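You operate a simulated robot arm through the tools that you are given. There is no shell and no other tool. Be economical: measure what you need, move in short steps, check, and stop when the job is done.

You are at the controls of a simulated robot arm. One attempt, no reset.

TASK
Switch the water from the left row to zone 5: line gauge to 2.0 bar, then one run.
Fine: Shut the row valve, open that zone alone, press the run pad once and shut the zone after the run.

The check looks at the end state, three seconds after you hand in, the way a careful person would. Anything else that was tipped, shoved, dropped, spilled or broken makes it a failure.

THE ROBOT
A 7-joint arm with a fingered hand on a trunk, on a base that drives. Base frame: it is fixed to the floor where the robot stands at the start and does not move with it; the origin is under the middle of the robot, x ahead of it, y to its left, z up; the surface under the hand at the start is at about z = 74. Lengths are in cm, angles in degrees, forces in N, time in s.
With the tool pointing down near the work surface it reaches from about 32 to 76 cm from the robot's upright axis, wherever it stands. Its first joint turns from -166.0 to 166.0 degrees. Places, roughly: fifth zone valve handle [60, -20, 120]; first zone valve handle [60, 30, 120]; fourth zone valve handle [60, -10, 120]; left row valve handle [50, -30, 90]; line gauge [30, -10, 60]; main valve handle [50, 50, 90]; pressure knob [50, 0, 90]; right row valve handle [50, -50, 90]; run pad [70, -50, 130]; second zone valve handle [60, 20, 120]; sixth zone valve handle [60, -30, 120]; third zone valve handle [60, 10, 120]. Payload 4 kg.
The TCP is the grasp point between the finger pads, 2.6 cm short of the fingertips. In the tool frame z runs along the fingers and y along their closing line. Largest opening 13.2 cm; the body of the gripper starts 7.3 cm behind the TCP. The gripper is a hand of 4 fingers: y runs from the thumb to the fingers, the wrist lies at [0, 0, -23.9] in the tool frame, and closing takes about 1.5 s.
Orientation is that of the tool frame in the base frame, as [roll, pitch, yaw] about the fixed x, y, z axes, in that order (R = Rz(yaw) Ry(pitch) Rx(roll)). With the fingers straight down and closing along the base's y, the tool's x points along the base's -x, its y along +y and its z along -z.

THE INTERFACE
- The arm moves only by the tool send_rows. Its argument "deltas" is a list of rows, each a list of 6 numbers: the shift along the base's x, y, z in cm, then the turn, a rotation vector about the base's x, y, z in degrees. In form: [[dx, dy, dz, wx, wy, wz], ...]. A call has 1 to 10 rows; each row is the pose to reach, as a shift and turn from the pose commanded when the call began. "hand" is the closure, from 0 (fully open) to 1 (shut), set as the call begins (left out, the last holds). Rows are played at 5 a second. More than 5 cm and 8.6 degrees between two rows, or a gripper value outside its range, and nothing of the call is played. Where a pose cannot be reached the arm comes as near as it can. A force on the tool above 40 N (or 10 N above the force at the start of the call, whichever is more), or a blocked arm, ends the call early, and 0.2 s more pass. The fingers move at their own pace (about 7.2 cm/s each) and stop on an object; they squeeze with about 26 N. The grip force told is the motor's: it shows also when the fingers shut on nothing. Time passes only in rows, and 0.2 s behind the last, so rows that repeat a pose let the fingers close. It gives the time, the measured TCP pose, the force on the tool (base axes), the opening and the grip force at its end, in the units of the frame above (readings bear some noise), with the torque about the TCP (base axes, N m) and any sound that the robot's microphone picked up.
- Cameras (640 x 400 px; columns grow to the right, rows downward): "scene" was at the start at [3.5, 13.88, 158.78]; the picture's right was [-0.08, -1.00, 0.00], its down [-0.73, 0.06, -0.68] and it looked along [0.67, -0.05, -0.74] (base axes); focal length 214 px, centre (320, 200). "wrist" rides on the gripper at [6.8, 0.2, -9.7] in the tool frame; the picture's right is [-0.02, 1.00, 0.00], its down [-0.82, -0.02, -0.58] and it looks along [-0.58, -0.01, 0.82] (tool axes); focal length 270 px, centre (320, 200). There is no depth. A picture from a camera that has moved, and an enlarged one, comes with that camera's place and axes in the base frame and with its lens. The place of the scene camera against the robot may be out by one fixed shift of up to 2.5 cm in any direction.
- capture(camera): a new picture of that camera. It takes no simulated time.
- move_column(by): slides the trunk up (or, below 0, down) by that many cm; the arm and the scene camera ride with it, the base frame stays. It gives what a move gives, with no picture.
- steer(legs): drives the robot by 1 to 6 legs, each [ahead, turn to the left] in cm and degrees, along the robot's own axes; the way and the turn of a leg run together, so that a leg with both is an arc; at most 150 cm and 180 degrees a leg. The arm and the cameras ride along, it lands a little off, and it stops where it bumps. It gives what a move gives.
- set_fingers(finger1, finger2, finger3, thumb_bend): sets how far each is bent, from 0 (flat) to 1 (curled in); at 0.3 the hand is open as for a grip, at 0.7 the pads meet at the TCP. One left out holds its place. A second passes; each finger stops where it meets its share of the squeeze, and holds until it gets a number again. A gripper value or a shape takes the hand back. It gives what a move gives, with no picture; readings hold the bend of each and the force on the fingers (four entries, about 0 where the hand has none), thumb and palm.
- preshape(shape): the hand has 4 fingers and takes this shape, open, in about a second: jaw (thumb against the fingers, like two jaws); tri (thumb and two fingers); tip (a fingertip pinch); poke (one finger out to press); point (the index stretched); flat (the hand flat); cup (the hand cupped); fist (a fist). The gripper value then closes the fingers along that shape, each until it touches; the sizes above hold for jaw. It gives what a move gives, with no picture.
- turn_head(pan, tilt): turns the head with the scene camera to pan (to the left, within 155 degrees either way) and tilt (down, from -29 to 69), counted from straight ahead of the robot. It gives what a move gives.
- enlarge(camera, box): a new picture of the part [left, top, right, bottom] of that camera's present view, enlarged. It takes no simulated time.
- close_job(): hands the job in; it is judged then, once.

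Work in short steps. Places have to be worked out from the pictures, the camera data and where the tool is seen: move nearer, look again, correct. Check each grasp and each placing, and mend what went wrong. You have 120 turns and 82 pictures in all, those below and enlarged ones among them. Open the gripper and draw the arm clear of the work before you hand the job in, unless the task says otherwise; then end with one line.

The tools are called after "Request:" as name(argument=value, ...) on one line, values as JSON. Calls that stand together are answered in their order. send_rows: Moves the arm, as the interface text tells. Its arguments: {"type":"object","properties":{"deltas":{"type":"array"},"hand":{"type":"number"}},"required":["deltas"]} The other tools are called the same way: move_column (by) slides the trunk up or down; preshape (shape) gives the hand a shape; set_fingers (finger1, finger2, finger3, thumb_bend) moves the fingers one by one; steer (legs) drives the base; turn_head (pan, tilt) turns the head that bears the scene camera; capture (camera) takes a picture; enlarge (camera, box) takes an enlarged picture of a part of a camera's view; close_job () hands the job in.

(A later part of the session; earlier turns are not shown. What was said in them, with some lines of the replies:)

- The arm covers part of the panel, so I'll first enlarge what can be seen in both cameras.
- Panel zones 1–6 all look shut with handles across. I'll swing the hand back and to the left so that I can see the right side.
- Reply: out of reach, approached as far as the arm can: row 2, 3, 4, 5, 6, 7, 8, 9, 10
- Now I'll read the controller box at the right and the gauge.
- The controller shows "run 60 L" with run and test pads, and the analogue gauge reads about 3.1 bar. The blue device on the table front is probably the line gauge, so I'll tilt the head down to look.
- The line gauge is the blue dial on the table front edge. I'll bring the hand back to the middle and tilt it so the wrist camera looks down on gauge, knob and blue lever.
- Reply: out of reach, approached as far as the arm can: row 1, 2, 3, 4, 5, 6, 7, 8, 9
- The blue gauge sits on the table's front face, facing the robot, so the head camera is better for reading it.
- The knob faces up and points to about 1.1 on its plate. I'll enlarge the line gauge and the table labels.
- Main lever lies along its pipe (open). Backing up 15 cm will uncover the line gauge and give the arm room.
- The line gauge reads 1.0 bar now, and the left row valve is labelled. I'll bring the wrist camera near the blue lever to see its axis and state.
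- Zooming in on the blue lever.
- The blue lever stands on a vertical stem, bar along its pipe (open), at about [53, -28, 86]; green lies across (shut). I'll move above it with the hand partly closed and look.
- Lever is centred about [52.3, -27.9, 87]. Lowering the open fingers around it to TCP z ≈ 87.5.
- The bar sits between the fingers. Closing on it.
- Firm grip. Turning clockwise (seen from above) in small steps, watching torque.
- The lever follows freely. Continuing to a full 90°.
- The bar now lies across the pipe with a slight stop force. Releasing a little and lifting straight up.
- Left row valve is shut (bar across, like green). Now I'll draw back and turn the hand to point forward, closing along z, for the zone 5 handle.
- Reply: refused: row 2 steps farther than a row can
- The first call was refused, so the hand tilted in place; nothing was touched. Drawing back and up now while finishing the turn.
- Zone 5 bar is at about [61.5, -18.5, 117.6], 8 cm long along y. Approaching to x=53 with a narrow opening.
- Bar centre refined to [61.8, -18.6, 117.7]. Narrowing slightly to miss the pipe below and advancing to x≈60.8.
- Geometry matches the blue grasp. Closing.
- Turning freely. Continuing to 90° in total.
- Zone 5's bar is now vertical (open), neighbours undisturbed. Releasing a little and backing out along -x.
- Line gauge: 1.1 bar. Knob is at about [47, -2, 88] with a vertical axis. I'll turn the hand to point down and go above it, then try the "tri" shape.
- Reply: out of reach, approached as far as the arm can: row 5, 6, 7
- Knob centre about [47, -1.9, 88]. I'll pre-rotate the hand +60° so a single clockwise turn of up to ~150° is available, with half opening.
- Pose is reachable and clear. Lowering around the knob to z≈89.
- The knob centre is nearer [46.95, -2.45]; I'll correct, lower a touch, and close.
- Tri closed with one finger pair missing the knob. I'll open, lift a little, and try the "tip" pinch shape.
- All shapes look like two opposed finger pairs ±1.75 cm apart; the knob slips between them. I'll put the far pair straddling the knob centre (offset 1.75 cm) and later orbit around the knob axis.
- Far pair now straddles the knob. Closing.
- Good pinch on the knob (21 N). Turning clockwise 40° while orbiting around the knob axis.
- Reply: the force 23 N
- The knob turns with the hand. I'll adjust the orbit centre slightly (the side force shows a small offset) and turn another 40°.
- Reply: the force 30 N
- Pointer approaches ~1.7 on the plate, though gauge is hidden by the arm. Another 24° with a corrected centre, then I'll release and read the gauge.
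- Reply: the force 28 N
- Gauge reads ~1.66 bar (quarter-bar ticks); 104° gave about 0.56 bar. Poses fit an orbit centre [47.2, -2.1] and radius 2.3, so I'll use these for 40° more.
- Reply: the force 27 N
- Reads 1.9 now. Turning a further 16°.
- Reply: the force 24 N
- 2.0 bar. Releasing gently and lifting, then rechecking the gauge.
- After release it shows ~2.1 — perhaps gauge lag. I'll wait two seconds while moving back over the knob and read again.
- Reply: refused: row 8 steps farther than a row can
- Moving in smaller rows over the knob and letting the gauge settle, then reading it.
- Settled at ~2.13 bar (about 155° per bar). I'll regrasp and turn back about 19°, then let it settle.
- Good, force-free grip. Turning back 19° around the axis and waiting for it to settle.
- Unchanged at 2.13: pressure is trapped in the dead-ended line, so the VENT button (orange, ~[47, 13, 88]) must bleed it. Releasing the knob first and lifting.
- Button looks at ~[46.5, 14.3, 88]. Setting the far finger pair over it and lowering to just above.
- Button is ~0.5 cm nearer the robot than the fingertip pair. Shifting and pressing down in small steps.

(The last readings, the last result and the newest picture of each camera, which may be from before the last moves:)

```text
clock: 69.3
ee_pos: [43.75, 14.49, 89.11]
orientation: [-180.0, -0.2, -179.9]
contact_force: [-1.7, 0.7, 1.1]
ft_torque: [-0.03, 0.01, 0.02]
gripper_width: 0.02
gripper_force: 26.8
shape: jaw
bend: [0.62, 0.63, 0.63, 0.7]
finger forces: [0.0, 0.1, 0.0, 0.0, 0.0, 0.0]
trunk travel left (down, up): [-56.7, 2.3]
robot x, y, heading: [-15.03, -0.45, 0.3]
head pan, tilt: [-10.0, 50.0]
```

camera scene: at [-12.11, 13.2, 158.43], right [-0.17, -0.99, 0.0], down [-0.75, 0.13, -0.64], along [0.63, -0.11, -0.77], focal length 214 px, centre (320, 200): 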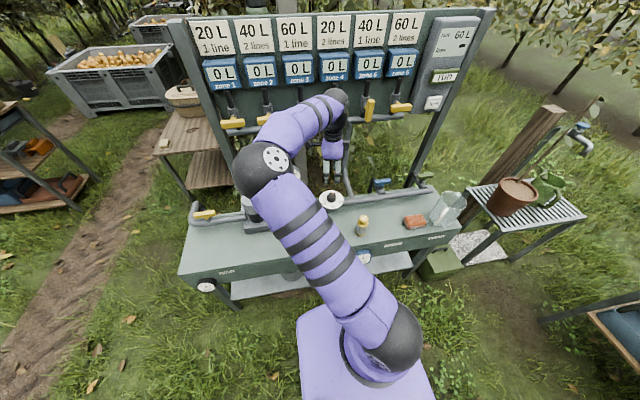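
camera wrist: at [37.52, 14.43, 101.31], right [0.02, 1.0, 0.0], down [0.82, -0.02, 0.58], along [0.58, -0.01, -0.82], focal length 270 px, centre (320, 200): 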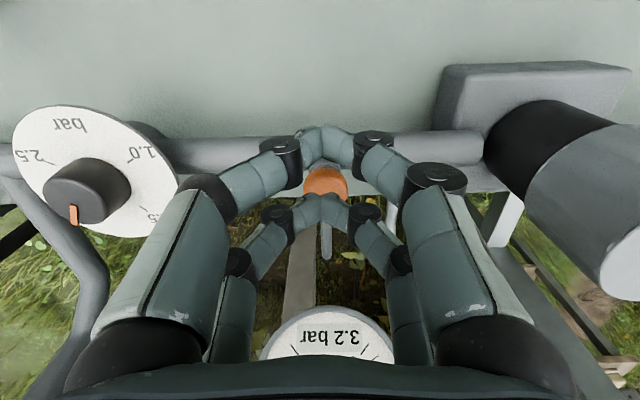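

Request:
send_rows(deltas=[[0, 0, -0.4, 0, 0, 0], [0, 0, -0.8, 0, 0, 0], [0, 0, -1.1, 0, 0, 0]])

Request:
enlarge(camera="scene", box=[250, 140, 410, 265])

```text
clock: 70.1
ee_pos: [43.73, 14.41, 88.04]
orientation: [179.9, 0.0, -179.9]
contact_force: [-9.4, 3.1, 8.8]
ft_torque: [0.09, 0.02, 0.11]
gripper_width: 0.0
gripper_force: 26.5
shape: jaw
bend: [0.62, 0.64, 0.63, 0.7]
finger forces: [0.0, 0.0, 0.1, 0.0, 0.1, 0.1]
trunk travel left (down, up): [-56.7, 2.3]
robot x, y, heading: [-15.63, -0.32, -0.1]
head pan, tilt: [-10.0, 50.0]
heard: click
```

```text
3.20 times, centred on (330, 202) of scene
camera zoom: at [-12.24, 13.2, 158.44], right [-0.17, -0.99, 0.0], down [-0.75, 0.13, -0.64], along [0.63, -0.11, -0.77], focal length 686 px, centre (288, 192)
```

zoom: 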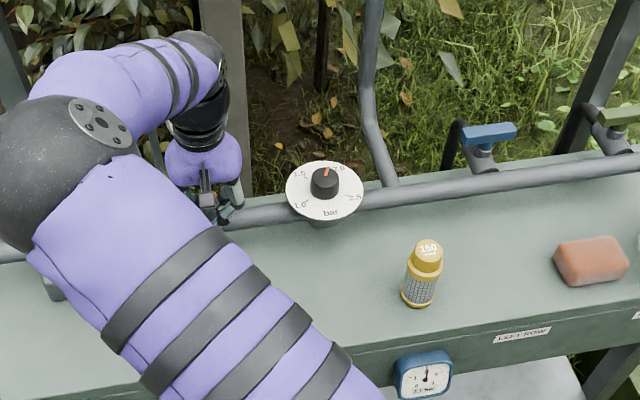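

Click heard: vent pressed. Lifting and letting it settle, then reading the gauge.

Request:
send_rows(deltas=[[0, 0, 1, 0, 0, 0], [0, 0, 3, 0, 0, 0], [0, 0, 3, 0, 0, 0], [0, 0, 3, 0, 0, 0], [0, 0, 3, 0, 0, 0], [0, 0, 3, 0, 0, 0], [0, 0, 3, 0, 0, 0], [0, 0, 3, 0, 0, 0], [0, 0, 3, 0, 0, 0], [0, 0, 3, 0, 0, 0]])

Request:
enlarge(camera="scene", box=[344, 241, 376, 261])

```text
clock: 72.3
ee_pos: [43.81, 14.37, 91.01]
orientation: [-180.0, -0.2, -179.9]
contact_force: [-0.1, 0.2, 0.2]
ft_torque: [-0.03, 0.01, 0.02]
gripper_width: 0.0
gripper_force: 25.7
shape: jaw
bend: [0.62, 0.64, 0.63, 0.7]
finger forces: [0.0, 0.0, 0.1, 0.0, 0.1, 0.0]
trunk travel left (down, up): [-56.7, 2.3]
robot x, y, heading: [-15.38, 0.04, 0.3]
head pan, tilt: [-10.0, 50.0]
```

```text
16.00 times, centred on (360, 251) of scene
camera zoom: at [-12.05, 13.2, 158.43], right [-0.17, -0.99, 0.0], down [-0.75, 0.13, -0.64], along [0.63, -0.11, -0.77], focal length 3432 px, centre (-320, -616)
```

zoom: 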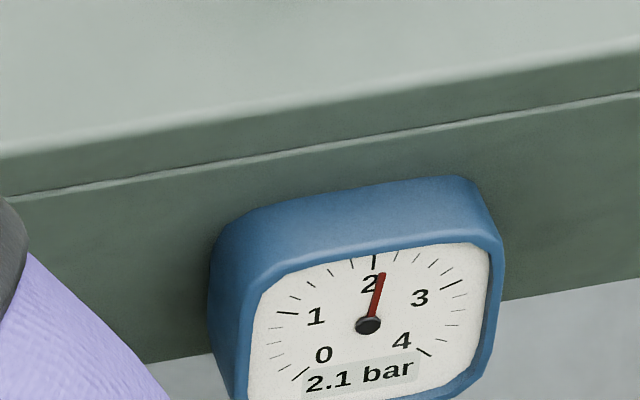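

Still ~2.1; the press was brief. Pressing the vent again and holding for about a second, then reading.

Request:
send_rows(deltas=[[0, 0, -1.5, 0, 0, 0], [0, 0, -2.6, 0, 0, 0], [0, 0, -3.1, 0, 0, 0], [0, 0, -3.1, 0, 0, 0], [0, 0, -3.1, 0, 0, 0], [0, 0, -3.1, 0, 0, 0], [0, 0, -3.1, 0, 0, 0], [0, 0, -3.1, 0, 0, 0]])

Request:
enlarge(camera="scene", box=[344, 241, 376, 261])

```text
clock: 74.1
ee_pos: [43.73, 14.29, 87.95]
orientation: [179.9, -0.1, -179.9]
contact_force: [-10.8, 2.4, 5.2]
ft_torque: [0.07, 0.15, 0.07]
gripper_width: 0.01
gripper_force: 26.1
shape: jaw
bend: [0.62, 0.64, 0.63, 0.7]
finger forces: [0.0, 0.0, 0.2, 0.0, 0.1, 0.1]
trunk travel left (down, up): [-56.7, 2.3]
robot x, y, heading: [-15.08, -0.1, -0.0]
head pan, tilt: [-10.0, 50.0]
heard: click
```

```text
16.00 times, centred on (360, 251) of scene
camera zoom: at [-12.21, 13.21, 158.43], right [-0.17, -0.99, 0.0], down [-0.75, 0.13, -0.64], along [0.63, -0.11, -0.77], focal length 3432 px, centre (-320, -616)
```

zoom: 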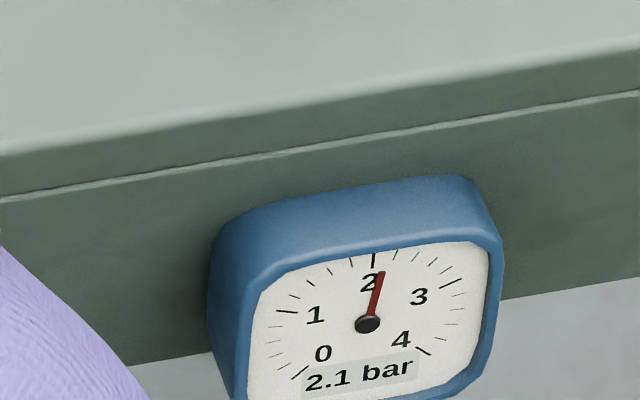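

No change while held, so I'll lift, wait, and look at knob pointer and gauge together.

Request:
send_rows(deltas=[[0, 0, 2, 0, 0, 0], [0, 0, 6, 0, 0, 0], [0, 0, 6, 0, 0, 0], [0, 0, 6, 0, 0, 0], [0, 0, 6, 0, 0, 0], [0, 0, 6, 0, 0, 0], [0, 0, 6, 0, 0, 0], [0, 0, 6, 0, 0, 0], [0, 0, 6, 0, 0, 0], [0, 0, 6, 0, 0, 0]])

Request:
enlarge(camera="scene", box=[310, 182, 386, 262])

```text
clock: 76.3
ee_pos: [43.75, 14.28, 93.94]
orientation: [180.0, -0.1, -179.8]
contact_force: [0.3, 0.2, 0.8]
ft_torque: [0.0, -0.01, 0.01]
gripper_width: 0.0
gripper_force: 26.3
shape: jaw
bend: [0.62, 0.64, 0.63, 0.7]
finger forces: [0.0, 0.0, 0.1, 0.0, 0.0, 0.0]
trunk travel left (down, up): [-56.7, 2.3]
robot x, y, heading: [-15.37, -0.26, 0.2]
head pan, tilt: [-10.0, 50.0]
```

```text
5.00 times, centred on (348, 222) of scene
camera zoom: at [-12.05, 13.2, 158.43], right [-0.17, -0.99, 0.0], down [-0.75, 0.13, -0.64], along [0.63, -0.11, -0.77], focal length 1072 px, centre (180, 90)
```

zoom: 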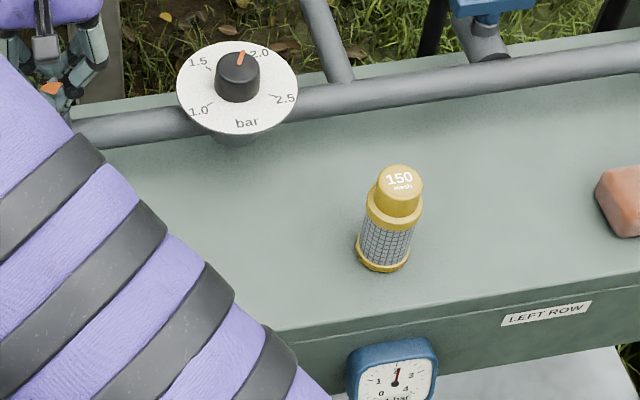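

Pointer is at ~1.9, gauge still ~2.1: the regulator probably has backlash plus trapped pressure. I'll regrasp the knob and turn it back further, planning to vent and approach 2.0 from below.

Request:
send_rows(deltas=[[0, 0, 4.5, 0, 0, 0], [0, -1, 8, 0, 0, -8.5], [0, -3, 10, 0, 0, -17], [0, -5, 10, 0, 0, -25.5], [0, -7, 10, 0, 0, -34], [0, -9, 10, 0, 0, -42.5], [0, -11, 10, 0, 0, -51], [0, -13, 10, 0, 0, -59.5], [2, -14, 10, 0, 0, -68], [4, -14.4, 10, 0, 0, -76]], hand=0.55)

Request:
send_rows(deltas=[[0.3, 0, 0, 0, 0, -8.5], [0.6, 0, 0, 0, 0, -17], [0.71, 0, 0, 0, 0, -25.5], [0.71, 0, 0, 0, 0, -34], [0.71, 0, -3, 0, 0, -42], [0.71, 0, -7, 0, 0, -44], [0.71, 0, -11, 0, 0, -44], [0.71, 0, -14, 0, 0, -44], [0.71, 0, -15.4, 0, 0, -44], [0.71, 0, -15.4, 0, 0, -44]])

```text
clock: 78.5
ee_pos: [48.15, -0.06, 103.93]
orientation: [-180.0, 0.1, 103.9]
contact_force: [0.3, 0.0, -0.3]
ft_torque: [0.0, -0.01, 0.01]
gripper_width: 5.91
gripper_force: 0.1
shape: jaw
bend: [0.73, 0.73, 0.73, 0.7]
finger forces: [0.0, 0.0, 0.0, 0.1, 0.0, 0.0]
trunk travel left (down, up): [-56.7, 2.3]
robot x, y, heading: [-15.22, 0.03, 0.1]
head pan, tilt: [-10.0, 50.0]
```

```text
clock: 80.7
ee_pos: [48.75, -0.16, 88.49]
orientation: [180.0, -0.1, 60.1]
contact_force: [-0.4, 1.0, -0.1]
ft_torque: [0.05, -0.04, -0.03]
gripper_width: 5.89
gripper_force: 0.1
shape: jaw
bend: [0.73, 0.73, 0.73, 0.7]
finger forces: [0.0, 0.0, 0.0, 0.0, 0.0, 0.0]
trunk travel left (down, up): [-56.7, 2.3]
robot x, y, heading: [-15.14, 0.02, -0.0]
head pan, tilt: [-10.0, 50.0]
```

Closing on the knob.

Request:
send_rows(deltas=[[-0.2, 0, 0, 0, 0, 0], [-0.2, 0, 0, 0, 0, 0], [-0.2, 0, 0, 0, 0, 0], [-0.2, 0, 0, 0, 0, 0], [-0.2, 0, 0, 0, 0, 0], [-0.2, 0, 0, 0, 0, 0]], hand=1)

```text
clock: 82.1
ee_pos: [48.52, -0.07, 88.4]
orientation: [180.0, -0.1, 60.1]
contact_force: [1.8, 1.4, -1.7]
ft_torque: [0.08, -0.03, 0.03]
gripper_width: 0.12
gripper_force: 25.9
shape: jaw
bend: [0.61, 0.74, 0.73, 0.7]
finger forces: [0.1, 22.4, 22.5, 0.1, 0.1, 0.0]
trunk travel left (down, up): [-56.7, 2.3]
robot x, y, heading: [-15.08, 0.15, 0.1]
head pan, tilt: [-10.0, 50.0]
```

Clean grip. Turning back 36° and waiting, then reading.

Request:
send_rows(deltas=[[-0.29, 0.14, 0, 0, 0, 8], [-0.6, 0.24, 0, 0, 0, 16], [-0.92, 0.3, 0, 0, 0, 24], [-1.25, 0.31, 0, 0, 0, 32], [-1.41, 0.3, 0, 0, 0, 36], [-1.41, 0.3, 0, 0, 0, 36], [-1.41, 0.3, 0, 0, 0, 36], [-1.41, 0.3, 0, 0, 0, 36], [-1.41, 0.3, 0, 0, 0, 36]])

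Request:
enlarge(camera="scene", box=[350, 241, 382, 261])

```text
clock: 84.1
ee_pos: [47.21, 0.18, 88.52]
orientation: [-179.9, 0.0, 96.0]
contact_force: [4.0, -11.6, -1.4]
ft_torque: [-0.2, -0.09, 0.04]
gripper_width: 0.13
gripper_force: 25.6
shape: jaw
bend: [0.61, 0.74, 0.73, 0.7]
finger forces: [0.0, 23.1, 21.6, 0.0, 0.1, 0.1]
trunk travel left (down, up): [-56.7, 2.3]
robot x, y, heading: [-15.04, 0.05, 0.1]
head pan, tilt: [-10.0, 50.0]
```

```text
16.00 times, centred on (366, 251) of scene
camera zoom: at [-12.01, 13.05, 158.44], right [-0.17, -0.99, 0.0], down [-0.76, 0.13, -0.64], along [0.63, -0.11, -0.77], focal length 3432 px, centre (-416, -616)
```

zoom: 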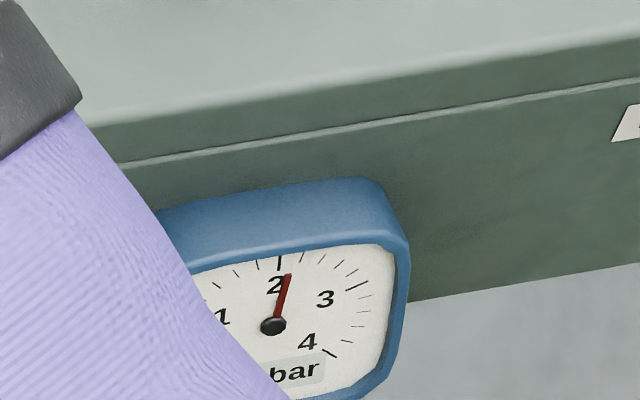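

Trapped at ~2.1 as expected. Releasing the knob and going to the vent button again.

Request:
send_rows(deltas=[[0, 0, 0, 0, 0, 0], [0, 0, 0, 0, 0, 0], [0, 0, 0, 0, 0, 0], [0, 0, 0, 0, 0, 0], [0, 0, 4, 0, 0, 0], [0, 0, 8, 0, 0, 0], [-1, 0, 12, 0, 0, 7], [-2, 1, 15, 0, 0, 15], [-3, 2, 15, 0, 0, 23]], hand=0.55)

Request:
send_rows(deltas=[[0, 2, 0, 0, 0, 8], [0, 4, 0, 0, 0, 16], [0, 6, 0, 0, 0, 24], [-0.2, 8, 0, 0, 0, 32], [-0.35, 10, 0, 0, 0, 40], [-0.35, 11.5, 0, 0, 0, 48], [-0.35, 12.2, 0, 0, 0, 56], [-0.35, 12.2, -4, 0, 0, 61], [-0.35, 12.2, -8, 0, 0, 61], [-0.35, 12.2, -12, 0, 0, 61]], hand=1)

```text
clock: 86.1
ee_pos: [43.99, 2.43, 103.49]
orientation: [180.0, -0.1, 119.3]
contact_force: [0.2, -0.1, 0.3]
ft_torque: [-0.01, 0.0, 0.0]
gripper_width: 5.91
gripper_force: 0.0
shape: jaw
bend: [0.73, 0.73, 0.73, 0.7]
finger forces: [0.0, 0.0, 0.1, 0.0, 0.0, 0.1]
trunk travel left (down, up): [-56.7, 2.3]
robot x, y, heading: [-15.09, 0.12, -0.1]
head pan, tilt: [-10.0, 50.0]
```

```text
clock: 88.3
ee_pos: [43.78, 14.58, 91.37]
orientation: [179.8, 0.0, -179.9]
contact_force: [0.0, 0.5, 1.0]
ft_torque: [0.03, -0.01, -0.03]
gripper_width: 0.0
gripper_force: 25.5
shape: jaw
bend: [0.62, 0.63, 0.63, 0.7]
finger forces: [0.1, 0.1, 0.1, 0.1, 0.1, 0.0]
trunk travel left (down, up): [-56.7, 2.3]
robot x, y, heading: [-15.44, -0.39, 0.1]
head pan, tilt: [-10.0, 50.0]
```

Pressing the vent and holding briefly.

Request:
send_rows(deltas=[[0, -0.2, -1.5, 0, 0, 0], [0, -0.2, -2.8, 0, 0, 0], [0, -0.2, -3.6, 0, 0, 0], [0, -0.2, -3.6, 0, 0, 0], [0, -0.2, -3.6, 0, 0, 0], [0, -0.2, -1, 0, 0, 0], [0, -0.2, 2, 0, 0, 0], [0, -0.2, 2, 0, 0, 0]])

Request:
enlarge(camera="scene", box=[344, 241, 376, 261])

```text
clock: 90.1
ee_pos: [43.9, 14.35, 93.61]
orientation: [-180.0, -0.1, -179.8]
contact_force: [-0.4, 0.0, -0.3]
ft_torque: [0.03, 0.01, 0.0]
gripper_width: 0.0
gripper_force: 26.1
shape: jaw
bend: [0.62, 0.63, 0.63, 0.7]
finger forces: [0.0, 0.1, 0.1, 0.0, 0.1, 0.0]
trunk travel left (down, up): [-56.7, 2.3]
robot x, y, heading: [-15.08, -0.06, 0.3]
head pan, tilt: [-10.0, 50.0]
```

```text
16.00 times, centred on (360, 251) of scene
camera zoom: at [-12.06, 13.19, 158.43], right [-0.17, -0.99, 0.0], down [-0.75, 0.13, -0.64], along [0.63, -0.11, -0.77], focal length 3432 px, centre (-320, -616)
```

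zoom: 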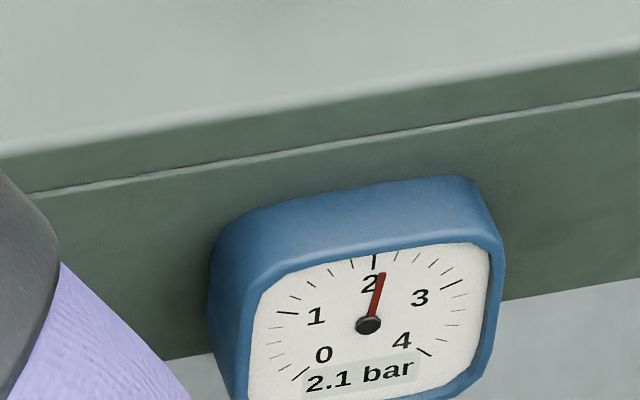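

No click that time, so the press missed full depth. Pressing again deeper and holding, watching force and sound.

Request:
send_rows(deltas=[[-0.1, 0, -2, 0, 0, 0], [-0.1, 0, -4, 0, 0, 0], [-0.1, 0, -5, 0, 0, 0], [-0.1, 0, -5.6, 0, 0, 0], [-0.1, 0, -6, 0, 0, 0], [-0.1, 0, -6, 0, 0, 0]])

```text
clock: 91.5
ee_pos: [43.68, 14.3, 87.51]
orientation: [179.9, -0.1, -179.9]
contact_force: [-5.4, 1.1, 4.6]
ft_torque: [0.03, 0.0, 0.06]
gripper_width: 0.04
gripper_force: 26.0
shape: jaw
bend: [0.62, 0.63, 0.63, 0.7]
finger forces: [0.1, 0.0, 0.0, 0.0, 0.0, 0.0]
trunk travel left (down, up): [-56.7, 2.3]
robot x, y, heading: [-15.34, 0.26, 0.2]
head pan, tilt: [-10.0, 50.0]
heard: click
```

Click heard. Holding for 2 s, then reading.

Request:
send_rows(deltas=[[0, 0, 0, 0, 0, 0], [0, 0, 0, 0, 0, 0], [0, 0, 0, 0, 0, 0], [0, 0, 0, 0, 0, 0], [0, 0, 0, 0, 0, 0], [0, 0, 0, 0, 0, 0], [0, 0, 0, 0, 0, 0], [0, 0, 0, 0, 0, 0]])

Request:
enlarge(camera="scene", box=[344, 241, 376, 261])

```text
clock: 93.3
ee_pos: [43.63, 14.28, 87.53]
orientation: [-180.0, 0.0, -180.0]
contact_force: [-5.9, 1.8, 5.1]
ft_torque: [0.01, 0.0, 0.03]
gripper_width: 0.01
gripper_force: 25.8
shape: jaw
bend: [0.62, 0.63, 0.63, 0.7]
finger forces: [0.0, 0.0, 0.0, 0.0, 0.0, 0.1]
trunk travel left (down, up): [-56.7, 2.3]
robot x, y, heading: [-15.15, -0.06, 0.1]
head pan, tilt: [-10.0, 50.0]
```

```text
16.00 times, centred on (360, 251) of scene
camera zoom: at [-12.17, 13.2, 158.43], right [-0.17, -0.99, 0.0], down [-0.75, 0.13, -0.64], along [0.63, -0.11, -0.77], focal length 3432 px, centre (-320, -616)
```

zoom: 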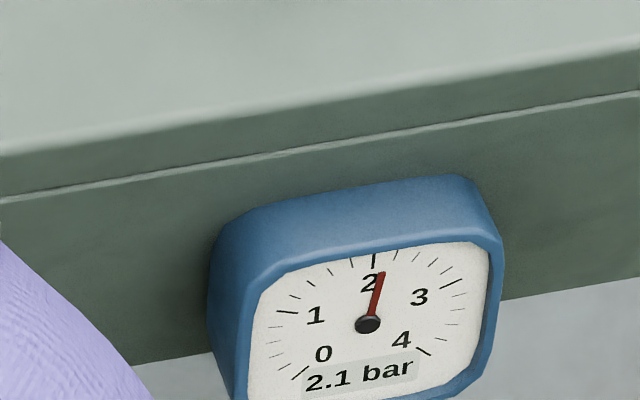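

Venting doesn't lower it: the vent sits upstream of the regulator, so the line below is dead-ended. The sensible relief is to crack the left row valve briefly (as it stood at the start) with the knob low, re-shut it, then raise to 2.0 from below. Moving to the blue lever.

Request:
send_rows(deltas=[[0, 0, 4, 0, 0, 0], [0, 0, 8, 0, 0, 0], [0, 0, 12, 0, 0, 0], [0, -3, 15, 0, 0, -8], [0, -7, 15, 0, 0, -16], [0, -11, 15, 0, 0, -24], [0, -15, 15, 0, 0, -32], [0, -19, 15, 0, 0, -40], [0, -23, 15, 0, 0, -48], [0, -27, 15, 0, 0, -56]])

Request:
send_rows(deltas=[[0, -4, 0, 0, 0, -8], [2, -8, 0, 0, 0, -16], [5, -12, 0, 0, 0, -24], [8, -15.2, 0, 0, 0, -32], [8.75, -15.2, -3, 0, 0, -34], [8.75, -15.2, -5, 0, 0, -34]], hand=0.7)

```text
clock: 95.5
ee_pos: [43.49, -12.71, 102.37]
orientation: [179.9, -0.2, 124.0]
contact_force: [-0.5, 0.4, -0.2]
ft_torque: [0.0, -0.05, -0.01]
gripper_width: 0.0
gripper_force: 26.1
shape: jaw
bend: [0.62, 0.63, 0.63, 0.7]
finger forces: [0.1, 0.0, 0.0, 0.0, 0.0, 0.0]
trunk travel left (down, up): [-56.7, 2.3]
robot x, y, heading: [-15.33, 0.18, 0.1]
head pan, tilt: [-10.0, 50.0]
```

```text
clock: 96.9
ee_pos: [52.34, -27.98, 97.58]
orientation: [-180.0, -0.2, 90.1]
contact_force: [-0.2, -0.5, 0.2]
ft_torque: [-0.02, -0.02, -0.03]
gripper_width: 3.95
gripper_force: 0.0
shape: jaw
bend: [0.74, 0.74, 0.74, 0.7]
finger forces: [0.0, 0.0, 0.0, 0.0, 0.0, 0.0]
trunk travel left (down, up): [-56.7, 2.3]
robot x, y, heading: [-15.01, -0.23, 0.3]
head pan, tilt: [-10.0, 50.0]
```

Right above the lever at its known pose. Lowering and gripping.

Request:
send_rows(deltas=[[0, 0, -4, 0, 0, 0], [0, 0, -8, 0, 0, 0], [0, 0, -10.2, 0, 0, 0], [0, 0, -10.2, 0, 0, 0]])

Request:
send_rows(deltas=[[0, 0, 0, 0, 0, 0], [0, 0, 0, 0, 0, 0], [0, 0, 0, 0, 0, 0], [0, 0, 0, 0, 0, 0], [0, 0, 0, 0, 0, 0]], hand=1)

```text
clock: 97.9
ee_pos: [52.17, -27.95, 87.3]
orientation: [179.9, -0.1, 90.1]
contact_force: [0.1, 0.1, 0.2]
ft_torque: [0.02, -0.04, -0.03]
gripper_width: 3.94
gripper_force: 0.1
shape: jaw
bend: [0.74, 0.74, 0.74, 0.7]
finger forces: [0.1, 0.0, 0.0, 0.0, 0.0, 0.0]
trunk travel left (down, up): [-56.7, 2.3]
robot x, y, heading: [-15.22, -0.09, 0.1]
head pan, tilt: [-10.0, 50.0]
```

```text
clock: 99.1
ee_pos: [52.25, -28.07, 87.12]
orientation: [-180.0, -0.1, 90.2]
contact_force: [-0.3, 0.9, -4.7]
ft_torque: [0.04, 0.02, 0.0]
gripper_width: 1.44
gripper_force: 25.8
shape: jaw
bend: [0.73, 0.73, 0.72, 0.7]
finger forces: [23.1, 23.0, 23.1, 0.0, 23.6, 0.0]
trunk travel left (down, up): [-56.7, 2.3]
robot x, y, heading: [-15.41, -0.01, -0.0]
head pan, tilt: [-10.0, 50.0]
```

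Gripped. Opening the lever partway (56°) and reading the gauge.

Request:
send_rows(deltas=[[0, 0, 0, 0, 0, 8], [0, 0, 0, 0, 0, 16], [0, 0, 0, 0, 0, 24], [0, 0, 0, 0, 0, 32], [0, 0, 0, 0, 0, 40], [0, 0, 0, 0, 0, 48], [0, 0, 0, 0, 0, 56]])

Request:
enlarge(camera="scene", box=[344, 241, 376, 261])

```text
clock: 100.7
ee_pos: [52.45, -28.16, 87.19]
orientation: [-179.9, -0.1, 146.2]
contact_force: [12.7, -16.8, -3.8]
ft_torque: [-0.28, -0.14, -0.09]
gripper_width: 1.41
gripper_force: 25.3
shape: jaw
bend: [0.73, 0.73, 0.72, 0.7]
finger forces: [22.7, 22.9, 25.9, 0.0, 26.8, 0.1]
trunk travel left (down, up): [-56.7, 2.3]
robot x, y, heading: [-15.32, -0.13, 0.1]
head pan, tilt: [-10.0, 50.0]
```

```text
16.00 times, centred on (360, 251) of scene
camera zoom: at [-11.85, 12.98, 158.44], right [-0.17, -0.99, 0.0], down [-0.76, 0.13, -0.64], along [0.63, -0.11, -0.77], focal length 3432 px, centre (-320, -616)
```

zoom: 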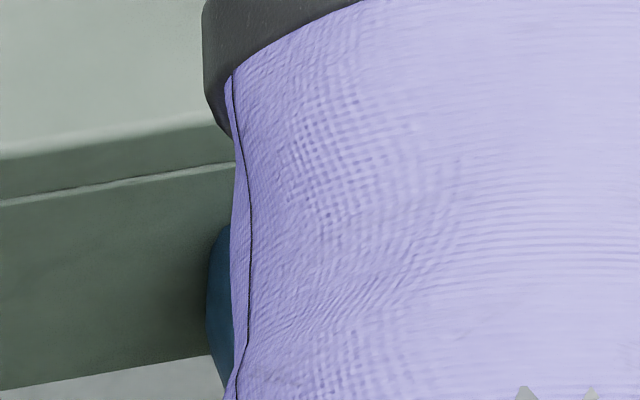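

Gauge is hidden by the arm here. Shutting the lever again fully.

Request:
send_rows(deltas=[[0, 0, 0, 0, 0, -8], [0, 0, 0, 0, 0, -16], [0, 0, 0, 0, 0, -24], [0, 0, 0, 0, 0, -32], [0, 0, 0, 0, 0, -40], [0, 0, 0, 0, 0, -48], [0, 0, 0, 0, 0, -56], [0, 0, 0, 0, 0, -57], [0, 0, 0, 0, 0, -57]])

Request:
send_rows(deltas=[[0, 0, 0, 0, 0, 0], [0, 0, 0, 0, 0, 0], [0, 0, 0, 0, 0, 0], [0, 0, 0, 0, 0, 0], [0, 0, 4, 0, 0, 0], [0, 0, 8, 0, 0, 0], [0, 0, 12, 0, 0, 0], [-3, 3, 15, 0, 0, -6], [-4, 7, 15, 0, 0, -12], [-4, 11, 15, 0, 0, -18]], hand=0.7)

```text
clock: 102.7
ee_pos: [52.23, -28.01, 87.26]
orientation: [179.9, -0.2, 88.9]
contact_force: [-6.4, -3.7, -1.7]
ft_torque: [0.02, 0.15, 0.22]
gripper_width: 1.42
gripper_force: 26.1
shape: jaw
bend: [0.73, 0.73, 0.72, 0.7]
finger forces: [22.3, 24.9, 24.3, 0.0, 29.1, 0.0]
trunk travel left (down, up): [-56.7, 2.3]
robot x, y, heading: [-15.12, -0.02, 0.1]
head pan, tilt: [-10.0, 50.0]
```

```text
refused: row 8 steps farther than a row can; nothing moved
```

Row lever shut again (back at the stop). Redoing the release and moving toward the knob.

Request:
send_rows(deltas=[[0, 0, 0, 0, 0, 0], [0, 0, 0, 0, 0, 0], [0, 0, 0, 0, 0, 0], [0, 0, 0, 0, 0, 0], [0, 0, 4, 0, 0, 0], [0, 0, 8, 0, 0, 0], [0, 0, 12, 0, 0, 0], [-2, 3, 15, 0, 0, 6], [-3, 7, 15, 0, 0, 12], [-4, 11, 15, 0, 0, 18]], hand=0.7)

Request:
send_rows(deltas=[[0, 4, 0, 0, 0, 4], [-1, 8, 0, 0, 0, 8], [-2.1, 12, 0, 0, 0, 13], [-2.1, 16, 0, 0, 0, 13], [-2.1, 16.9, -3, 0, 0, 13], [-2.1, 16.9, -6, 0, 0, 13]], hand=0.55)

Request:
enlarge(camera="scene", box=[310, 170, 406, 262])

```text
clock: 104.9
ee_pos: [48.21, -17.14, 102.39]
orientation: [180.0, 0.0, 107.2]
contact_force: [1.2, -1.0, 0.1]
ft_torque: [0.0, 0.04, 0.01]
gripper_width: 3.95
gripper_force: 0.2
shape: jaw
bend: [0.74, 0.74, 0.74, 0.7]
finger forces: [0.0, 0.0, 0.0, 0.0, 0.0, 0.0]
trunk travel left (down, up): [-56.7, 2.3]
robot x, y, heading: [-14.99, -0.36, 0.1]
head pan, tilt: [-10.0, 50.0]
```

```text
clock: 106.3
ee_pos: [46.31, -0.13, 96.36]
orientation: [180.0, -0.1, 120.1]
contact_force: [-0.3, -0.7, 0.4]
ft_torque: [-0.01, -0.02, -0.01]
gripper_width: 5.9
gripper_force: 0.1
shape: jaw
bend: [0.73, 0.73, 0.73, 0.7]
finger forces: [0.1, 0.1, 0.1, 0.1, 0.1, 0.0]
trunk travel left (down, up): [-56.7, 2.3]
robot x, y, heading: [-15.3, -0.3, 0.1]
head pan, tilt: [-10.0, 50.0]
```

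```text
4.35 times, centred on (358, 216) of scene
camera zoom: at [-12.03, 13.17, 158.43], right [-0.17, -0.99, 0.0], down [-0.76, 0.13, -0.64], along [0.63, -0.11, -0.77], focal length 932 px, centre (155, 130)
```

zoom: 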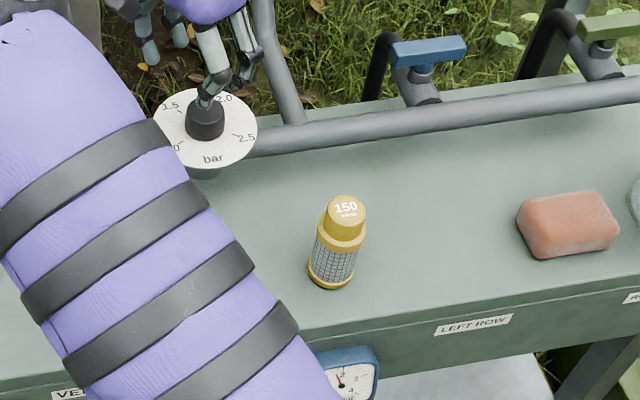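

Relief worked: needle is now below 2 (≈1.7) and the row lever is shut. Lowering onto the knob and gripping.

Request:
send_rows(deltas=[[0, 0, -4, 0, 0, 0], [-0.1, 0, -7, 0, 0, 0], [-0.1, 0, -7.9, 0, 0, 0], [-0.1, 0, -7.9, 0, 0, 0]])

Request:
send_rows(deltas=[[0, 0, 0, 0, 0, 0], [0, 0, 0, 0, 0, 0], [0, 0, 0, 0, 0, 0], [0, 0, 0, 0, 0, 0], [0, 0, 0, 0, 0, 0], [0, 0, 0, 0, 0, 0]], hand=1)

```text
clock: 107.3
ee_pos: [46.07, 0.04, 88.43]
orientation: [180.0, -0.1, 120.0]
contact_force: [0.5, -0.1, -0.2]
ft_torque: [-0.03, -0.01, 0.0]
gripper_width: 5.9
gripper_force: 0.0
shape: jaw
bend: [0.73, 0.73, 0.73, 0.7]
finger forces: [0.1, 0.0, 0.0, 0.0, 0.0, 0.1]
trunk travel left (down, up): [-56.7, 2.3]
robot x, y, heading: [-15.5, 0.15, 0.3]
head pan, tilt: [-10.0, 50.0]
```

```text
clock: 108.7
ee_pos: [46.11, 0.05, 88.52]
orientation: [179.9, -0.1, 120.0]
contact_force: [-0.8, 3.6, -2.7]
ft_torque: [0.08, 0.05, -0.01]
gripper_width: 0.11
gripper_force: 25.9
shape: jaw
bend: [0.61, 0.74, 0.73, 0.7]
finger forces: [0.2, 21.7, 22.4, 0.0, 0.0, 0.0]
trunk travel left (down, up): [-56.7, 2.3]
robot x, y, heading: [-15.22, 0.15, 0.2]
head pan, tilt: [-10.0, 50.0]
```

Good grip. Turning clockwise 30° and letting it settle ~2 s before reading.

Request:
send_rows(deltas=[[0.29, 0.14, 0, 0, 0, -8], [0.6, 0.24, 0, 0, 0, -16], [0.92, 0.3, 0, 0, 0, -24], [1.17, 0.31, 0, 0, 0, -30], [1.17, 0.31, 0, 0, 0, -30], [1.17, 0.31, 0, 0, 0, -30]])

Request:
send_rows(deltas=[[0, 0, 0, 0, 0, 0], [0, 0, 0, 0, 0, 0], [0, 0, 0, 0, 0, 0], [0, 0, 0, 0, 0, 0], [0, 0, 0, 0, 0, 0], [0, 0, 0, 0, 0, 0], [0, 0, 0, 0, 0, 0], [0, 0, 0, 0, 0, 0], [0, 0, 0, 0, 0, 0], [0, 0, 0, 0, 0, 0]])

Request:
enlarge(camera="scene", box=[350, 241, 382, 261])

```text
clock: 110.1
ee_pos: [47.36, 0.43, 88.37]
orientation: [179.9, -0.1, 90.1]
contact_force: [-3.1, 14.0, 4.8]
ft_torque: [0.16, 0.06, 0.0]
gripper_width: 0.13
gripper_force: 26.6
shape: jaw
bend: [0.61, 0.74, 0.73, 0.7]
finger forces: [0.0, 24.3, 27.7, 0.1, 0.0, 0.1]
trunk travel left (down, up): [-56.7, 2.3]
robot x, y, heading: [-15.06, 0.1, 0.0]
head pan, tilt: [-10.0, 50.0]
```

```text
clock: 112.3
ee_pos: [47.35, 0.5, 88.53]
orientation: [180.0, 0.1, 90.2]
contact_force: [-2.0, 17.5, 5.6]
ft_torque: [0.19, 0.03, 0.02]
gripper_width: 0.11
gripper_force: 26.0
shape: jaw
bend: [0.61, 0.74, 0.73, 0.7]
finger forces: [0.0, 25.4, 27.6, 0.0, 0.1, 0.0]
trunk travel left (down, up): [-56.7, 2.3]
robot x, y, heading: [-15.31, -0.02, -0.2]
head pan, tilt: [-10.0, 50.0]
```

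```text
16.00 times, centred on (366, 251) of scene
camera zoom: at [-12.12, 13.39, 158.41], right [-0.17, -0.99, 0.0], down [-0.75, 0.13, -0.64], along [0.63, -0.11, -0.77], focal length 3432 px, centre (-416, -616)
```

zoom: 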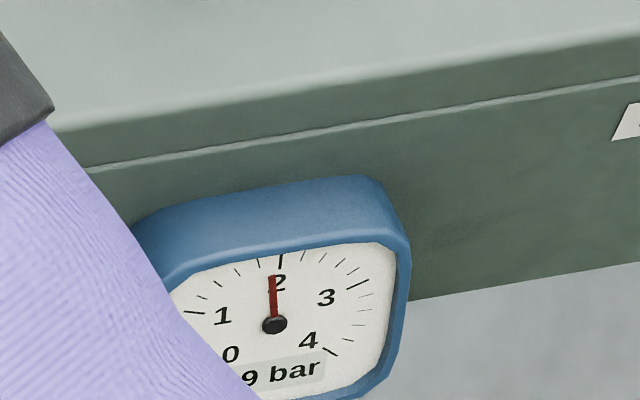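

1.91 settled. Another 13° clockwise, settle, then release and lift.

Request:
send_rows(deltas=[[0.27, 0, 0, 0, 0, -6.5], [0.53, 0, 0, 0, 0, -13.5], [0.53, 0, 0, 0, 0, -13.5], [0.53, 0, 0, 0, 0, -13.5], [0.53, 0, 0, 0, 0, -13.5], [0.53, 0, 0, 0, 0, -13.5]])

Request:
send_rows(deltas=[[0, 0, 0, 0, 0, 0], [0, 0, 0, 0, 0, 0], [0, 0, 0, 0, 0, 0], [0, 0, 0, 0, 0, 0], [0, 0, 4, 0, 0, 0], [0, 0, 8, 0, 0, 0], [0, 0, 11, 0, 0, 0], [0, 0, 11, 0, 0, 0], [0, 0, 11, 0, 0, 0]], hand=0.55)

Request:
enlarge(camera="scene", box=[350, 241, 382, 261])

```text
clock: 113.7
ee_pos: [47.85, 0.45, 88.31]
orientation: [179.9, 0.0, 76.6]
contact_force: [0.1, 14.8, 5.1]
ft_torque: [0.18, 0.04, -0.01]
gripper_width: 0.1
gripper_force: 25.7
shape: jaw
bend: [0.61, 0.74, 0.73, 0.7]
finger forces: [0.0, 24.4, 28.5, 0.1, 0.1, 0.1]
trunk travel left (down, up): [-56.7, 2.3]
robot x, y, heading: [-15.19, -0.05, 0.1]
head pan, tilt: [-10.0, 50.0]
```

```text
clock: 115.7
ee_pos: [47.9, 0.4, 99.33]
orientation: [-180.0, -0.1, 76.6]
contact_force: [1.0, -1.1, -0.3]
ft_torque: [0.01, 0.0, -0.01]
gripper_width: 5.89
gripper_force: 0.0
shape: jaw
bend: [0.73, 0.73, 0.73, 0.7]
finger forces: [0.0, 0.1, 0.0, 0.0, 0.1, 0.1]
trunk travel left (down, up): [-56.7, 2.3]
robot x, y, heading: [-15.38, -0.0, 0.2]
head pan, tilt: [-10.0, 50.0]
```

```text
16.00 times, centred on (366, 251) of scene
camera zoom: at [-12.04, 13.2, 158.43], right [-0.17, -0.99, 0.0], down [-0.75, 0.13, -0.64], along [0.63, -0.11, -0.77], focal length 3432 px, centre (-416, -616)
```

zoom: 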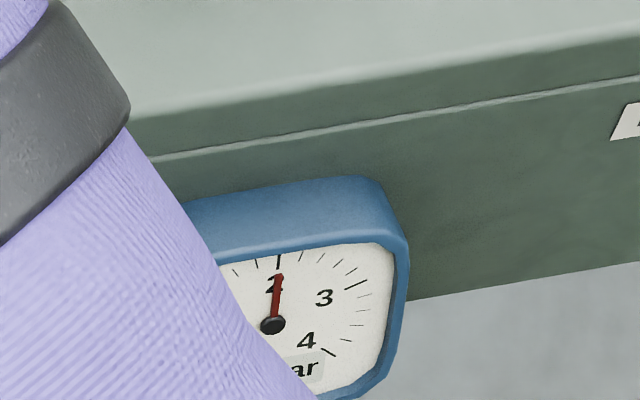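

Gauge is at ~2.0 bar (needle on the 2 tick). Now for the run pad, estimated at [66.8, -48.5, 126.6]: lifting back and turning the hand forward.

Request:
send_rows(deltas=[[-3, -1, 3, 0, 0, 4], [-6, -3, 6, 0, 0, 8], [-8, -6, 9, 0, 0, 12], [-10, -9.5, 11, 0, 0, 13.4]], hand=1)

Request:
send_rows(deltas=[[0, -1, 1, 0, -8.5, 0], [0, -2, 2, 0, -17, 0], [0, -4, 3, 0, -25.5, 0], [0, -6, 4, 0, -34, 0], [0, -8, 5, 0, -42.5, 0], [0, -10, 6, 0, -51, 0], [0, -12, 7, 0, -59.5, 0], [0, -14, 8, 0, -68, 0], [0, -16, 9, 0, -76.5, 0], [0, -18, 10, 0, -85, 0]])

```text
clock: 116.7
ee_pos: [37.77, -9.15, 110.41]
orientation: [180.0, 0.0, 90.1]
contact_force: [-1.1, -0.1, -0.3]
ft_torque: [0.01, 0.0, 0.0]
gripper_width: 0.02
gripper_force: 25.5
shape: jaw
bend: [0.62, 0.63, 0.63, 0.7]
finger forces: [0.0, 0.0, 0.1, 0.1, 0.1, 0.0]
trunk travel left (down, up): [-56.7, 2.3]
robot x, y, heading: [-15.44, -0.01, 0.0]
head pan, tilt: [-10.0, 50.0]
```

```text
clock: 118.9
ee_pos: [37.91, -27.15, 120.45]
orientation: [94.8, 0.0, 90.2]
contact_force: [-0.6, -0.7, 0.6]
ft_torque: [-0.01, -0.01, 0.01]
gripper_width: 0.01
gripper_force: 25.8
shape: jaw
bend: [0.62, 0.63, 0.63, 0.7]
finger forces: [0.1, 0.0, 0.0, 0.0, 0.1, 0.0]
trunk travel left (down, up): [-56.7, 2.3]
robot x, y, heading: [-15.39, -0.02, 0.2]
head pan, tilt: [-10.0, 50.0]
```

Moving in front of the run pad, ~10 cm short.

Request:
send_rows(deltas=[[0, -4.5, 1.5, 0, -2.5, 0], [1, -9, 3, 0, -4.8, 0], [2, -13.5, 4, 0, -4.8, 0], [4, -17.5, 5.2, 0, -4.8, 0], [8, -20, 6.2, 0, -4.8, 0], [12, -21.3, 6.2, 0, -4.8, 0], [16, -21.3, 6.2, 0, -4.8, 0], [16, -21.3, 6.2, 0, -4.8, 0]])

Request:
capture(camera="wrist")

```text
clock: 120.7
ee_pos: [53.92, -48.34, 126.65]
orientation: [90.2, -0.1, 90.0]
contact_force: [0.3, -0.6, 0.2]
ft_torque: [-0.01, 0.02, 0.03]
gripper_width: 0.0
gripper_force: 25.9
shape: jaw
bend: [0.62, 0.63, 0.63, 0.7]
finger forces: [0.0, 0.0, 0.0, 0.0, 0.0, 0.1]
trunk travel left (down, up): [-56.7, 2.3]
robot x, y, heading: [-14.99, -0.19, 0.1]
head pan, tilt: [-10.0, 50.0]
```

```text
3 pictures are left
camera wrist: at [44.07, -41.56, 126.92], right [0.0, -0.03, 1.0], down [-0.58, -0.82, -0.02], along [0.82, -0.58, -0.02], focal length 270 px, centre (320, 200)
```

wrist: 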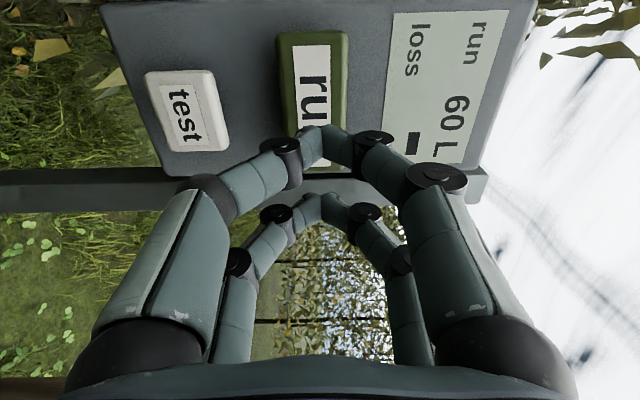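

Pad centre ≈ [66.8, -47.5, 126.1]. Advancing to just short of it.

Request:
send_rows(deltas=[[3, 0.8, -0.5, 0, 0, 0], [6, 0.8, -0.5, 0, 0, 0], [8, 0.8, -0.5, 0, 0, 0], [8, 0.8, -0.5, 0, 0, 0]])

Request:
send_rows(deltas=[[0.4, 0, 0, 0, 0, 0], [0.8, 0, 0, 0, 0, 0], [1.2, 0, 0, 0, 0, 0]])

```text
clock: 121.7
ee_pos: [62.01, -47.74, 126.06]
orientation: [90.3, 0.0, 90.0]
contact_force: [0.3, -0.1, 0.3]
ft_torque: [-0.02, -0.01, 0.02]
gripper_width: 0.0
gripper_force: 26.0
shape: jaw
bend: [0.62, 0.63, 0.63, 0.7]
finger forces: [0.0, 0.0, 0.0, 0.0, 0.0, 0.0]
trunk travel left (down, up): [-56.7, 2.3]
robot x, y, heading: [-14.91, -0.35, 0.2]
head pan, tilt: [-10.0, 50.0]
```

```text
clock: 122.5
ee_pos: [62.98, -47.76, 126.12]
orientation: [90.3, 0.1, 89.9]
contact_force: [-3.1, 0.2, -0.9]
ft_torque: [-0.01, -0.01, 0.06]
gripper_width: 0.0
gripper_force: 26.0
shape: jaw
bend: [0.63, 0.63, 0.63, 0.7]
finger forces: [0.0, 0.0, 0.0, 0.1, 0.1, 0.0]
trunk travel left (down, up): [-56.7, 2.3]
robot x, y, heading: [-15.43, 0.05, 0.1]
head pan, tilt: [-10.0, 50.0]
```

Contact is beginning (3 N). Pressing slightly further until a click.

Request:
send_rows(deltas=[[0.3, 0, 0, 0, 0, 0], [0.6, 0, 0, 0, 0, 0]])

```text
clock: 123.1
ee_pos: [63.59, -47.65, 126.15]
orientation: [90.1, 0.0, 90.1]
contact_force: [-2.1, 0.1, 1.5]
ft_torque: [0.01, -0.03, 0.08]
gripper_width: 0.0
gripper_force: 25.9
shape: jaw
bend: [0.63, 0.63, 0.63, 0.7]
finger forces: [0.0, 0.0, 0.1, 0.0, 0.0, 0.0]
trunk travel left (down, up): [-56.7, 2.3]
robot x, y, heading: [-14.8, 0.07, 0.2]
head pan, tilt: [-10.0, 50.0]
heard: click
```

Click: run started. Backing straight off and heading to zone 5's front while it runs.

Request:
send_rows(deltas=[[-3, 0, 0, 0, 0, 0], [-7, 0, 0, 0, 0, 0], [-11.5, 0, 0, 0, 0, 0], [-16, 0, 0, 0, 0, 0], [-20, 1, 0, 0, 0, 0], [-22, 5, -1, 0, 0, 0], [-22, 9, -2, 0, 0, 0], [-22, 13, -3, 0, 0, 0], [-22, 17, -4, 0, 0, 0]])

Request:
send_rows(deltas=[[0, 2, -0.5, -8.5, 0, 0], [0, 4, -1, -17, 0, 0], [0, 6, -2, -25.5, 0, 0], [0, 8, -3, -34, 0, 0], [0, 10, -4, -42.5, 0, 0], [0, 12.2, -4.5, -51, 0, 0], [0, 12.2, -4.5, -59.5, 0, 0], [0, 12.2, -4.5, -68, 0, 0], [0, 12.2, -4.5, -76.5, 0, 0], [0, 12.2, -4.5, -85, 0, 0]], hand=0.7)

Request:
enlarge(camera="scene", box=[300, 0, 500, 270])

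```text
clock: 125.1
ee_pos: [41.69, -30.78, 122.16]
orientation: [90.2, 0.1, 90.0]
contact_force: [-0.4, 0.4, 0.5]
ft_torque: [0.03, 0.02, 0.03]
gripper_width: 0.01
gripper_force: 26.2
shape: jaw
bend: [0.63, 0.63, 0.63, 0.7]
finger forces: [0.1, 0.0, 0.0, 0.0, 0.1, 0.1]
trunk travel left (down, up): [-56.7, 2.3]
robot x, y, heading: [-15.12, 0.11, 0.3]
head pan, tilt: [-10.0, 50.0]
```

```text
clock: 127.3
ee_pos: [41.69, -18.51, 117.63]
orientation: [90.9, 85.1, 90.7]
contact_force: [-0.1, 0.3, -0.7]
ft_torque: [-0.02, 0.0, -0.01]
gripper_width: 3.93
gripper_force: 0.2
shape: jaw
bend: [0.74, 0.74, 0.74, 0.7]
finger forces: [0.1, 0.0, 0.1, 0.1, 0.0, 0.0]
trunk travel left (down, up): [-56.7, 2.3]
robot x, y, heading: [-15.38, 0.03, 0.0]
head pan, tilt: [-10.0, 50.0]
```

```text
1.48 times, centred on (400, 135) of scene
camera zoom: at [-12.06, 13.2, 158.43], right [-0.17, -0.99, 0.0], down [-0.75, 0.13, -0.64], along [0.63, -0.11, -0.77], focal length 318 px, centre (202, 296)
```

zoom: 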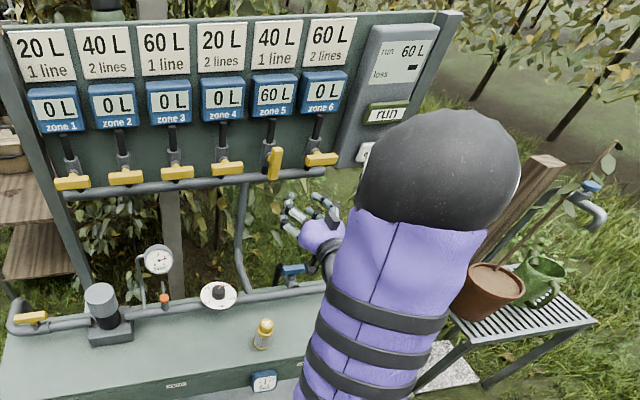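

Zone 5 shows 60 L — the run is complete, all others 0. Now approaching zone 5's handle with the pose from which I released it.

Request:
send_rows(deltas=[[4, 0, 0, -4.9, 0, 0], [8.5, 0, 0, -4.9, 0, 0], [13, 0, 0, -4.9, 0, 0], [16, 0, 0, -4.9, 0, 0], [18, 0, 0, -4.9, 0, 0], [19.2, 0, 0, -4.9, 0, 0], [19.2, 0, 0, -4.9, 0, 0]])

Request:
send_rows(deltas=[[0, 0, 0, 0, 0, 0], [0, 0, 0, 0, 0, 0], [0, 0, 0, 0, 0, 0], [0, 0, 0, 0, 0, 0], [0, 0, 0, 0, 0, 0]], hand=1)

```text
clock: 128.9
ee_pos: [60.88, -18.46, 117.73]
orientation: [118.8, 89.9, 118.6]
contact_force: [-0.5, 0.3, 0.6]
ft_torque: [0.02, 0.03, 0.0]
gripper_width: 3.95
gripper_force: 0.0
shape: jaw
bend: [0.74, 0.74, 0.74, 0.7]
finger forces: [0.1, 0.0, 0.1, 0.0, 0.0, 0.0]
trunk travel left (down, up): [-56.7, 2.3]
robot x, y, heading: [-15.24, 0.07, 0.1]
head pan, tilt: [-10.0, 50.0]
```

```text
clock: 130.1
ee_pos: [60.86, -18.55, 117.68]
orientation: [122.7, 89.9, 122.5]
contact_force: [3.7, -0.2, 1.1]
ft_torque: [-0.01, 0.02, -0.06]
gripper_width: 1.84
gripper_force: 26.0
shape: jaw
bend: [0.73, 0.72, 0.73, 0.7]
finger forces: [22.9, 23.0, 23.2, 0.1, 23.7, 0.0]
trunk travel left (down, up): [-56.7, 2.3]
robot x, y, heading: [-14.87, 0.19, 0.4]
head pan, tilt: [-10.0, 50.0]
```

Gripped (1.84 cm, all fingers). Turning back +90° to shut.

Request:
send_rows(deltas=[[0, 0, 0, 8, 0, 0], [0, 0, 0, 16, 0, 0], [0, 0, 0, 24, 0, 0], [0, 0, 0, 32, 0, 0], [0, 0, 0, 40, 0, 0], [0, 0, 0, 48, 0, 0], [0, 0, 0, 56, 0, 0], [0, 0, 0, 64, 0, 0], [0, 0, 0, 72, 0, 0], [0, 0, 0, 80, 0, 0]])

Request:
send_rows(deltas=[[0, 0, 0, 6, 0, 0], [0, 0, 0, 11, 0, 0], [0, 0, 0, 11, 0, 0]])

```text
clock: 132.3
ee_pos: [60.95, -18.74, 117.61]
orientation: [90.3, 9.7, 89.9]
contact_force: [10.6, -12.6, 7.4]
ft_torque: [-0.1, -0.09, -0.12]
gripper_width: 1.81
gripper_force: 26.4
shape: jaw
bend: [0.72, 0.72, 0.72, 0.7]
finger forces: [25.0, 25.3, 22.6, 0.0, 23.4, 0.0]
trunk travel left (down, up): [-56.7, 2.3]
robot x, y, heading: [-14.96, -0.23, 0.0]
head pan, tilt: [-10.0, 50.0]
```

```text
clock: 133.1
ee_pos: [60.76, -18.79, 117.45]
orientation: [90.3, -1.3, 90.0]
contact_force: [8.0, -15.9, 3.7]
ft_torque: [-0.23, -0.08, -0.2]
gripper_width: 1.82
gripper_force: 26.2
shape: jaw
bend: [0.73, 0.72, 0.72, 0.7]
finger forces: [24.1, 26.8, 22.3, 0.1, 24.4, 0.0]
trunk travel left (down, up): [-56.7, 2.3]
robot x, y, heading: [-15.49, 0.1, -0.1]
head pan, tilt: [-10.0, 50.0]
```

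Handle is turned to horizontal at its stop. Releasing narrowly and backing out, then one last picture.

Request:
send_rows(deltas=[[0, 0, 0, 0, 0, 0], [0, 0, 0, 0, 0, 0], [0, 0, 0, 0, 0, 0], [0, 0, 0, 0, 0, 0], [-3, 0, 0, 0, 0, 0], [-7, 0, 0, 0, 0, 0], [-11, 0, 0, 0, 0, 0], [-15, 0, 0, 0, 0, 0], [-19, 0, 0, 0, 0, 0], [-22, 0, 0, 0, 0, 0]], hand=0.68)

Request:
send_rows(deltas=[[0, -2, 0, 0, 0, 0], [0, -4, 0, 0, 0, 0], [0, -6, 0, 0, 0, 0]], hand=0)

Request:
enlarge(camera="scene", box=[190, 0, 500, 270])

```text
clock: 135.3
ee_pos: [38.66, -18.52, 117.66]
orientation: [90.1, -1.1, 90.2]
contact_force: [0.3, -0.5, 0.3]
ft_torque: [-0.01, -0.01, 0.0]
gripper_width: 4.19
gripper_force: 0.1
shape: jaw
bend: [0.74, 0.74, 0.74, 0.7]
finger forces: [0.0, 0.0, 0.1, 0.0, 0.0, 0.0]
trunk travel left (down, up): [-56.7, 2.3]
robot x, y, heading: [-15.39, 0.21, 0.1]
head pan, tilt: [-10.0, 50.0]
```

```text
clock: 136.1
ee_pos: [38.85, -24.34, 117.42]
orientation: [90.2, -1.1, 90.1]
contact_force: [0.8, -0.1, -0.2]
ft_torque: [0.0, 0.01, 0.01]
gripper_width: 13.18
gripper_force: 0.1
shape: jaw
bend: [0.3, 0.3, 0.3, 0.3]
finger forces: [0.0, 0.0, 0.1, 0.0, 0.0, 0.1]
trunk travel left (down, up): [-56.7, 2.3]
robot x, y, heading: [-15.47, 0.05, 0.1]
head pan, tilt: [-10.0, 50.0]
```

```text
1.48 times, centred on (345, 135) of scene
camera zoom: at [-12.05, 13.18, 158.43], right [-0.17, -0.99, 0.0], down [-0.75, 0.13, -0.64], along [0.63, -0.11, -0.77], focal length 318 px, centre (283, 296)
```

zoom: 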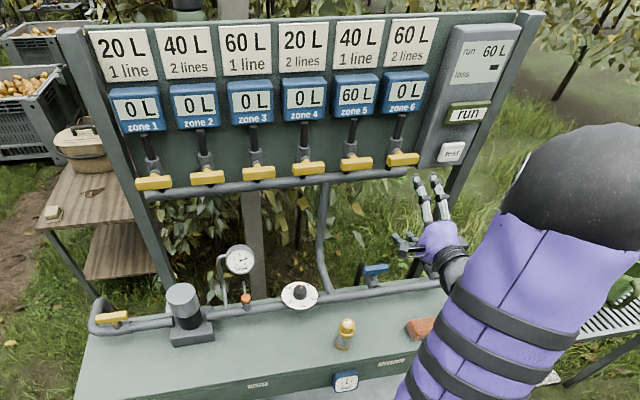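

Zone 5 is shut with 60 L, the row lever is shut and nothing has been disturbed. Final gauge check with the last picture.

Request:
enlarge(camera="scene", box=[344, 241, 380, 264])

```text
16.00 times, centred on (362, 252) of scene
camera zoom: at [-12.05, 13.18, 158.43], right [-0.17, -0.99, 0.0], down [-0.75, 0.13, -0.64], along [0.63, -0.11, -0.77], focal length 3432 px, centre (-352, -640)
```

zoom: 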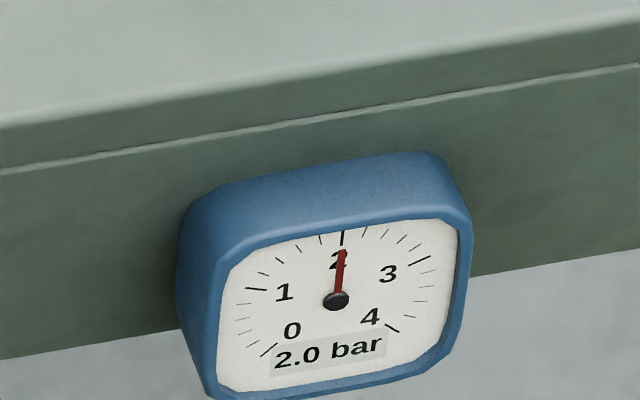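

The gauge reads 2.0 bar, the valves are as asked, and the hand is open and clear. Handing in.

Request:
close_job()

```text
The job is handed in.
```

The water is switched to zone 5: the left row valve is shut, the line gauge reads 2.0 bar, one run put 60 L through zone 5 alone, and zone 5 is shut again. On the way to 2.0 bar I overshot to 2.1. I pressed the vent a few times without effect, then opened the left row valve partway for a few seconds to let the pressure down.
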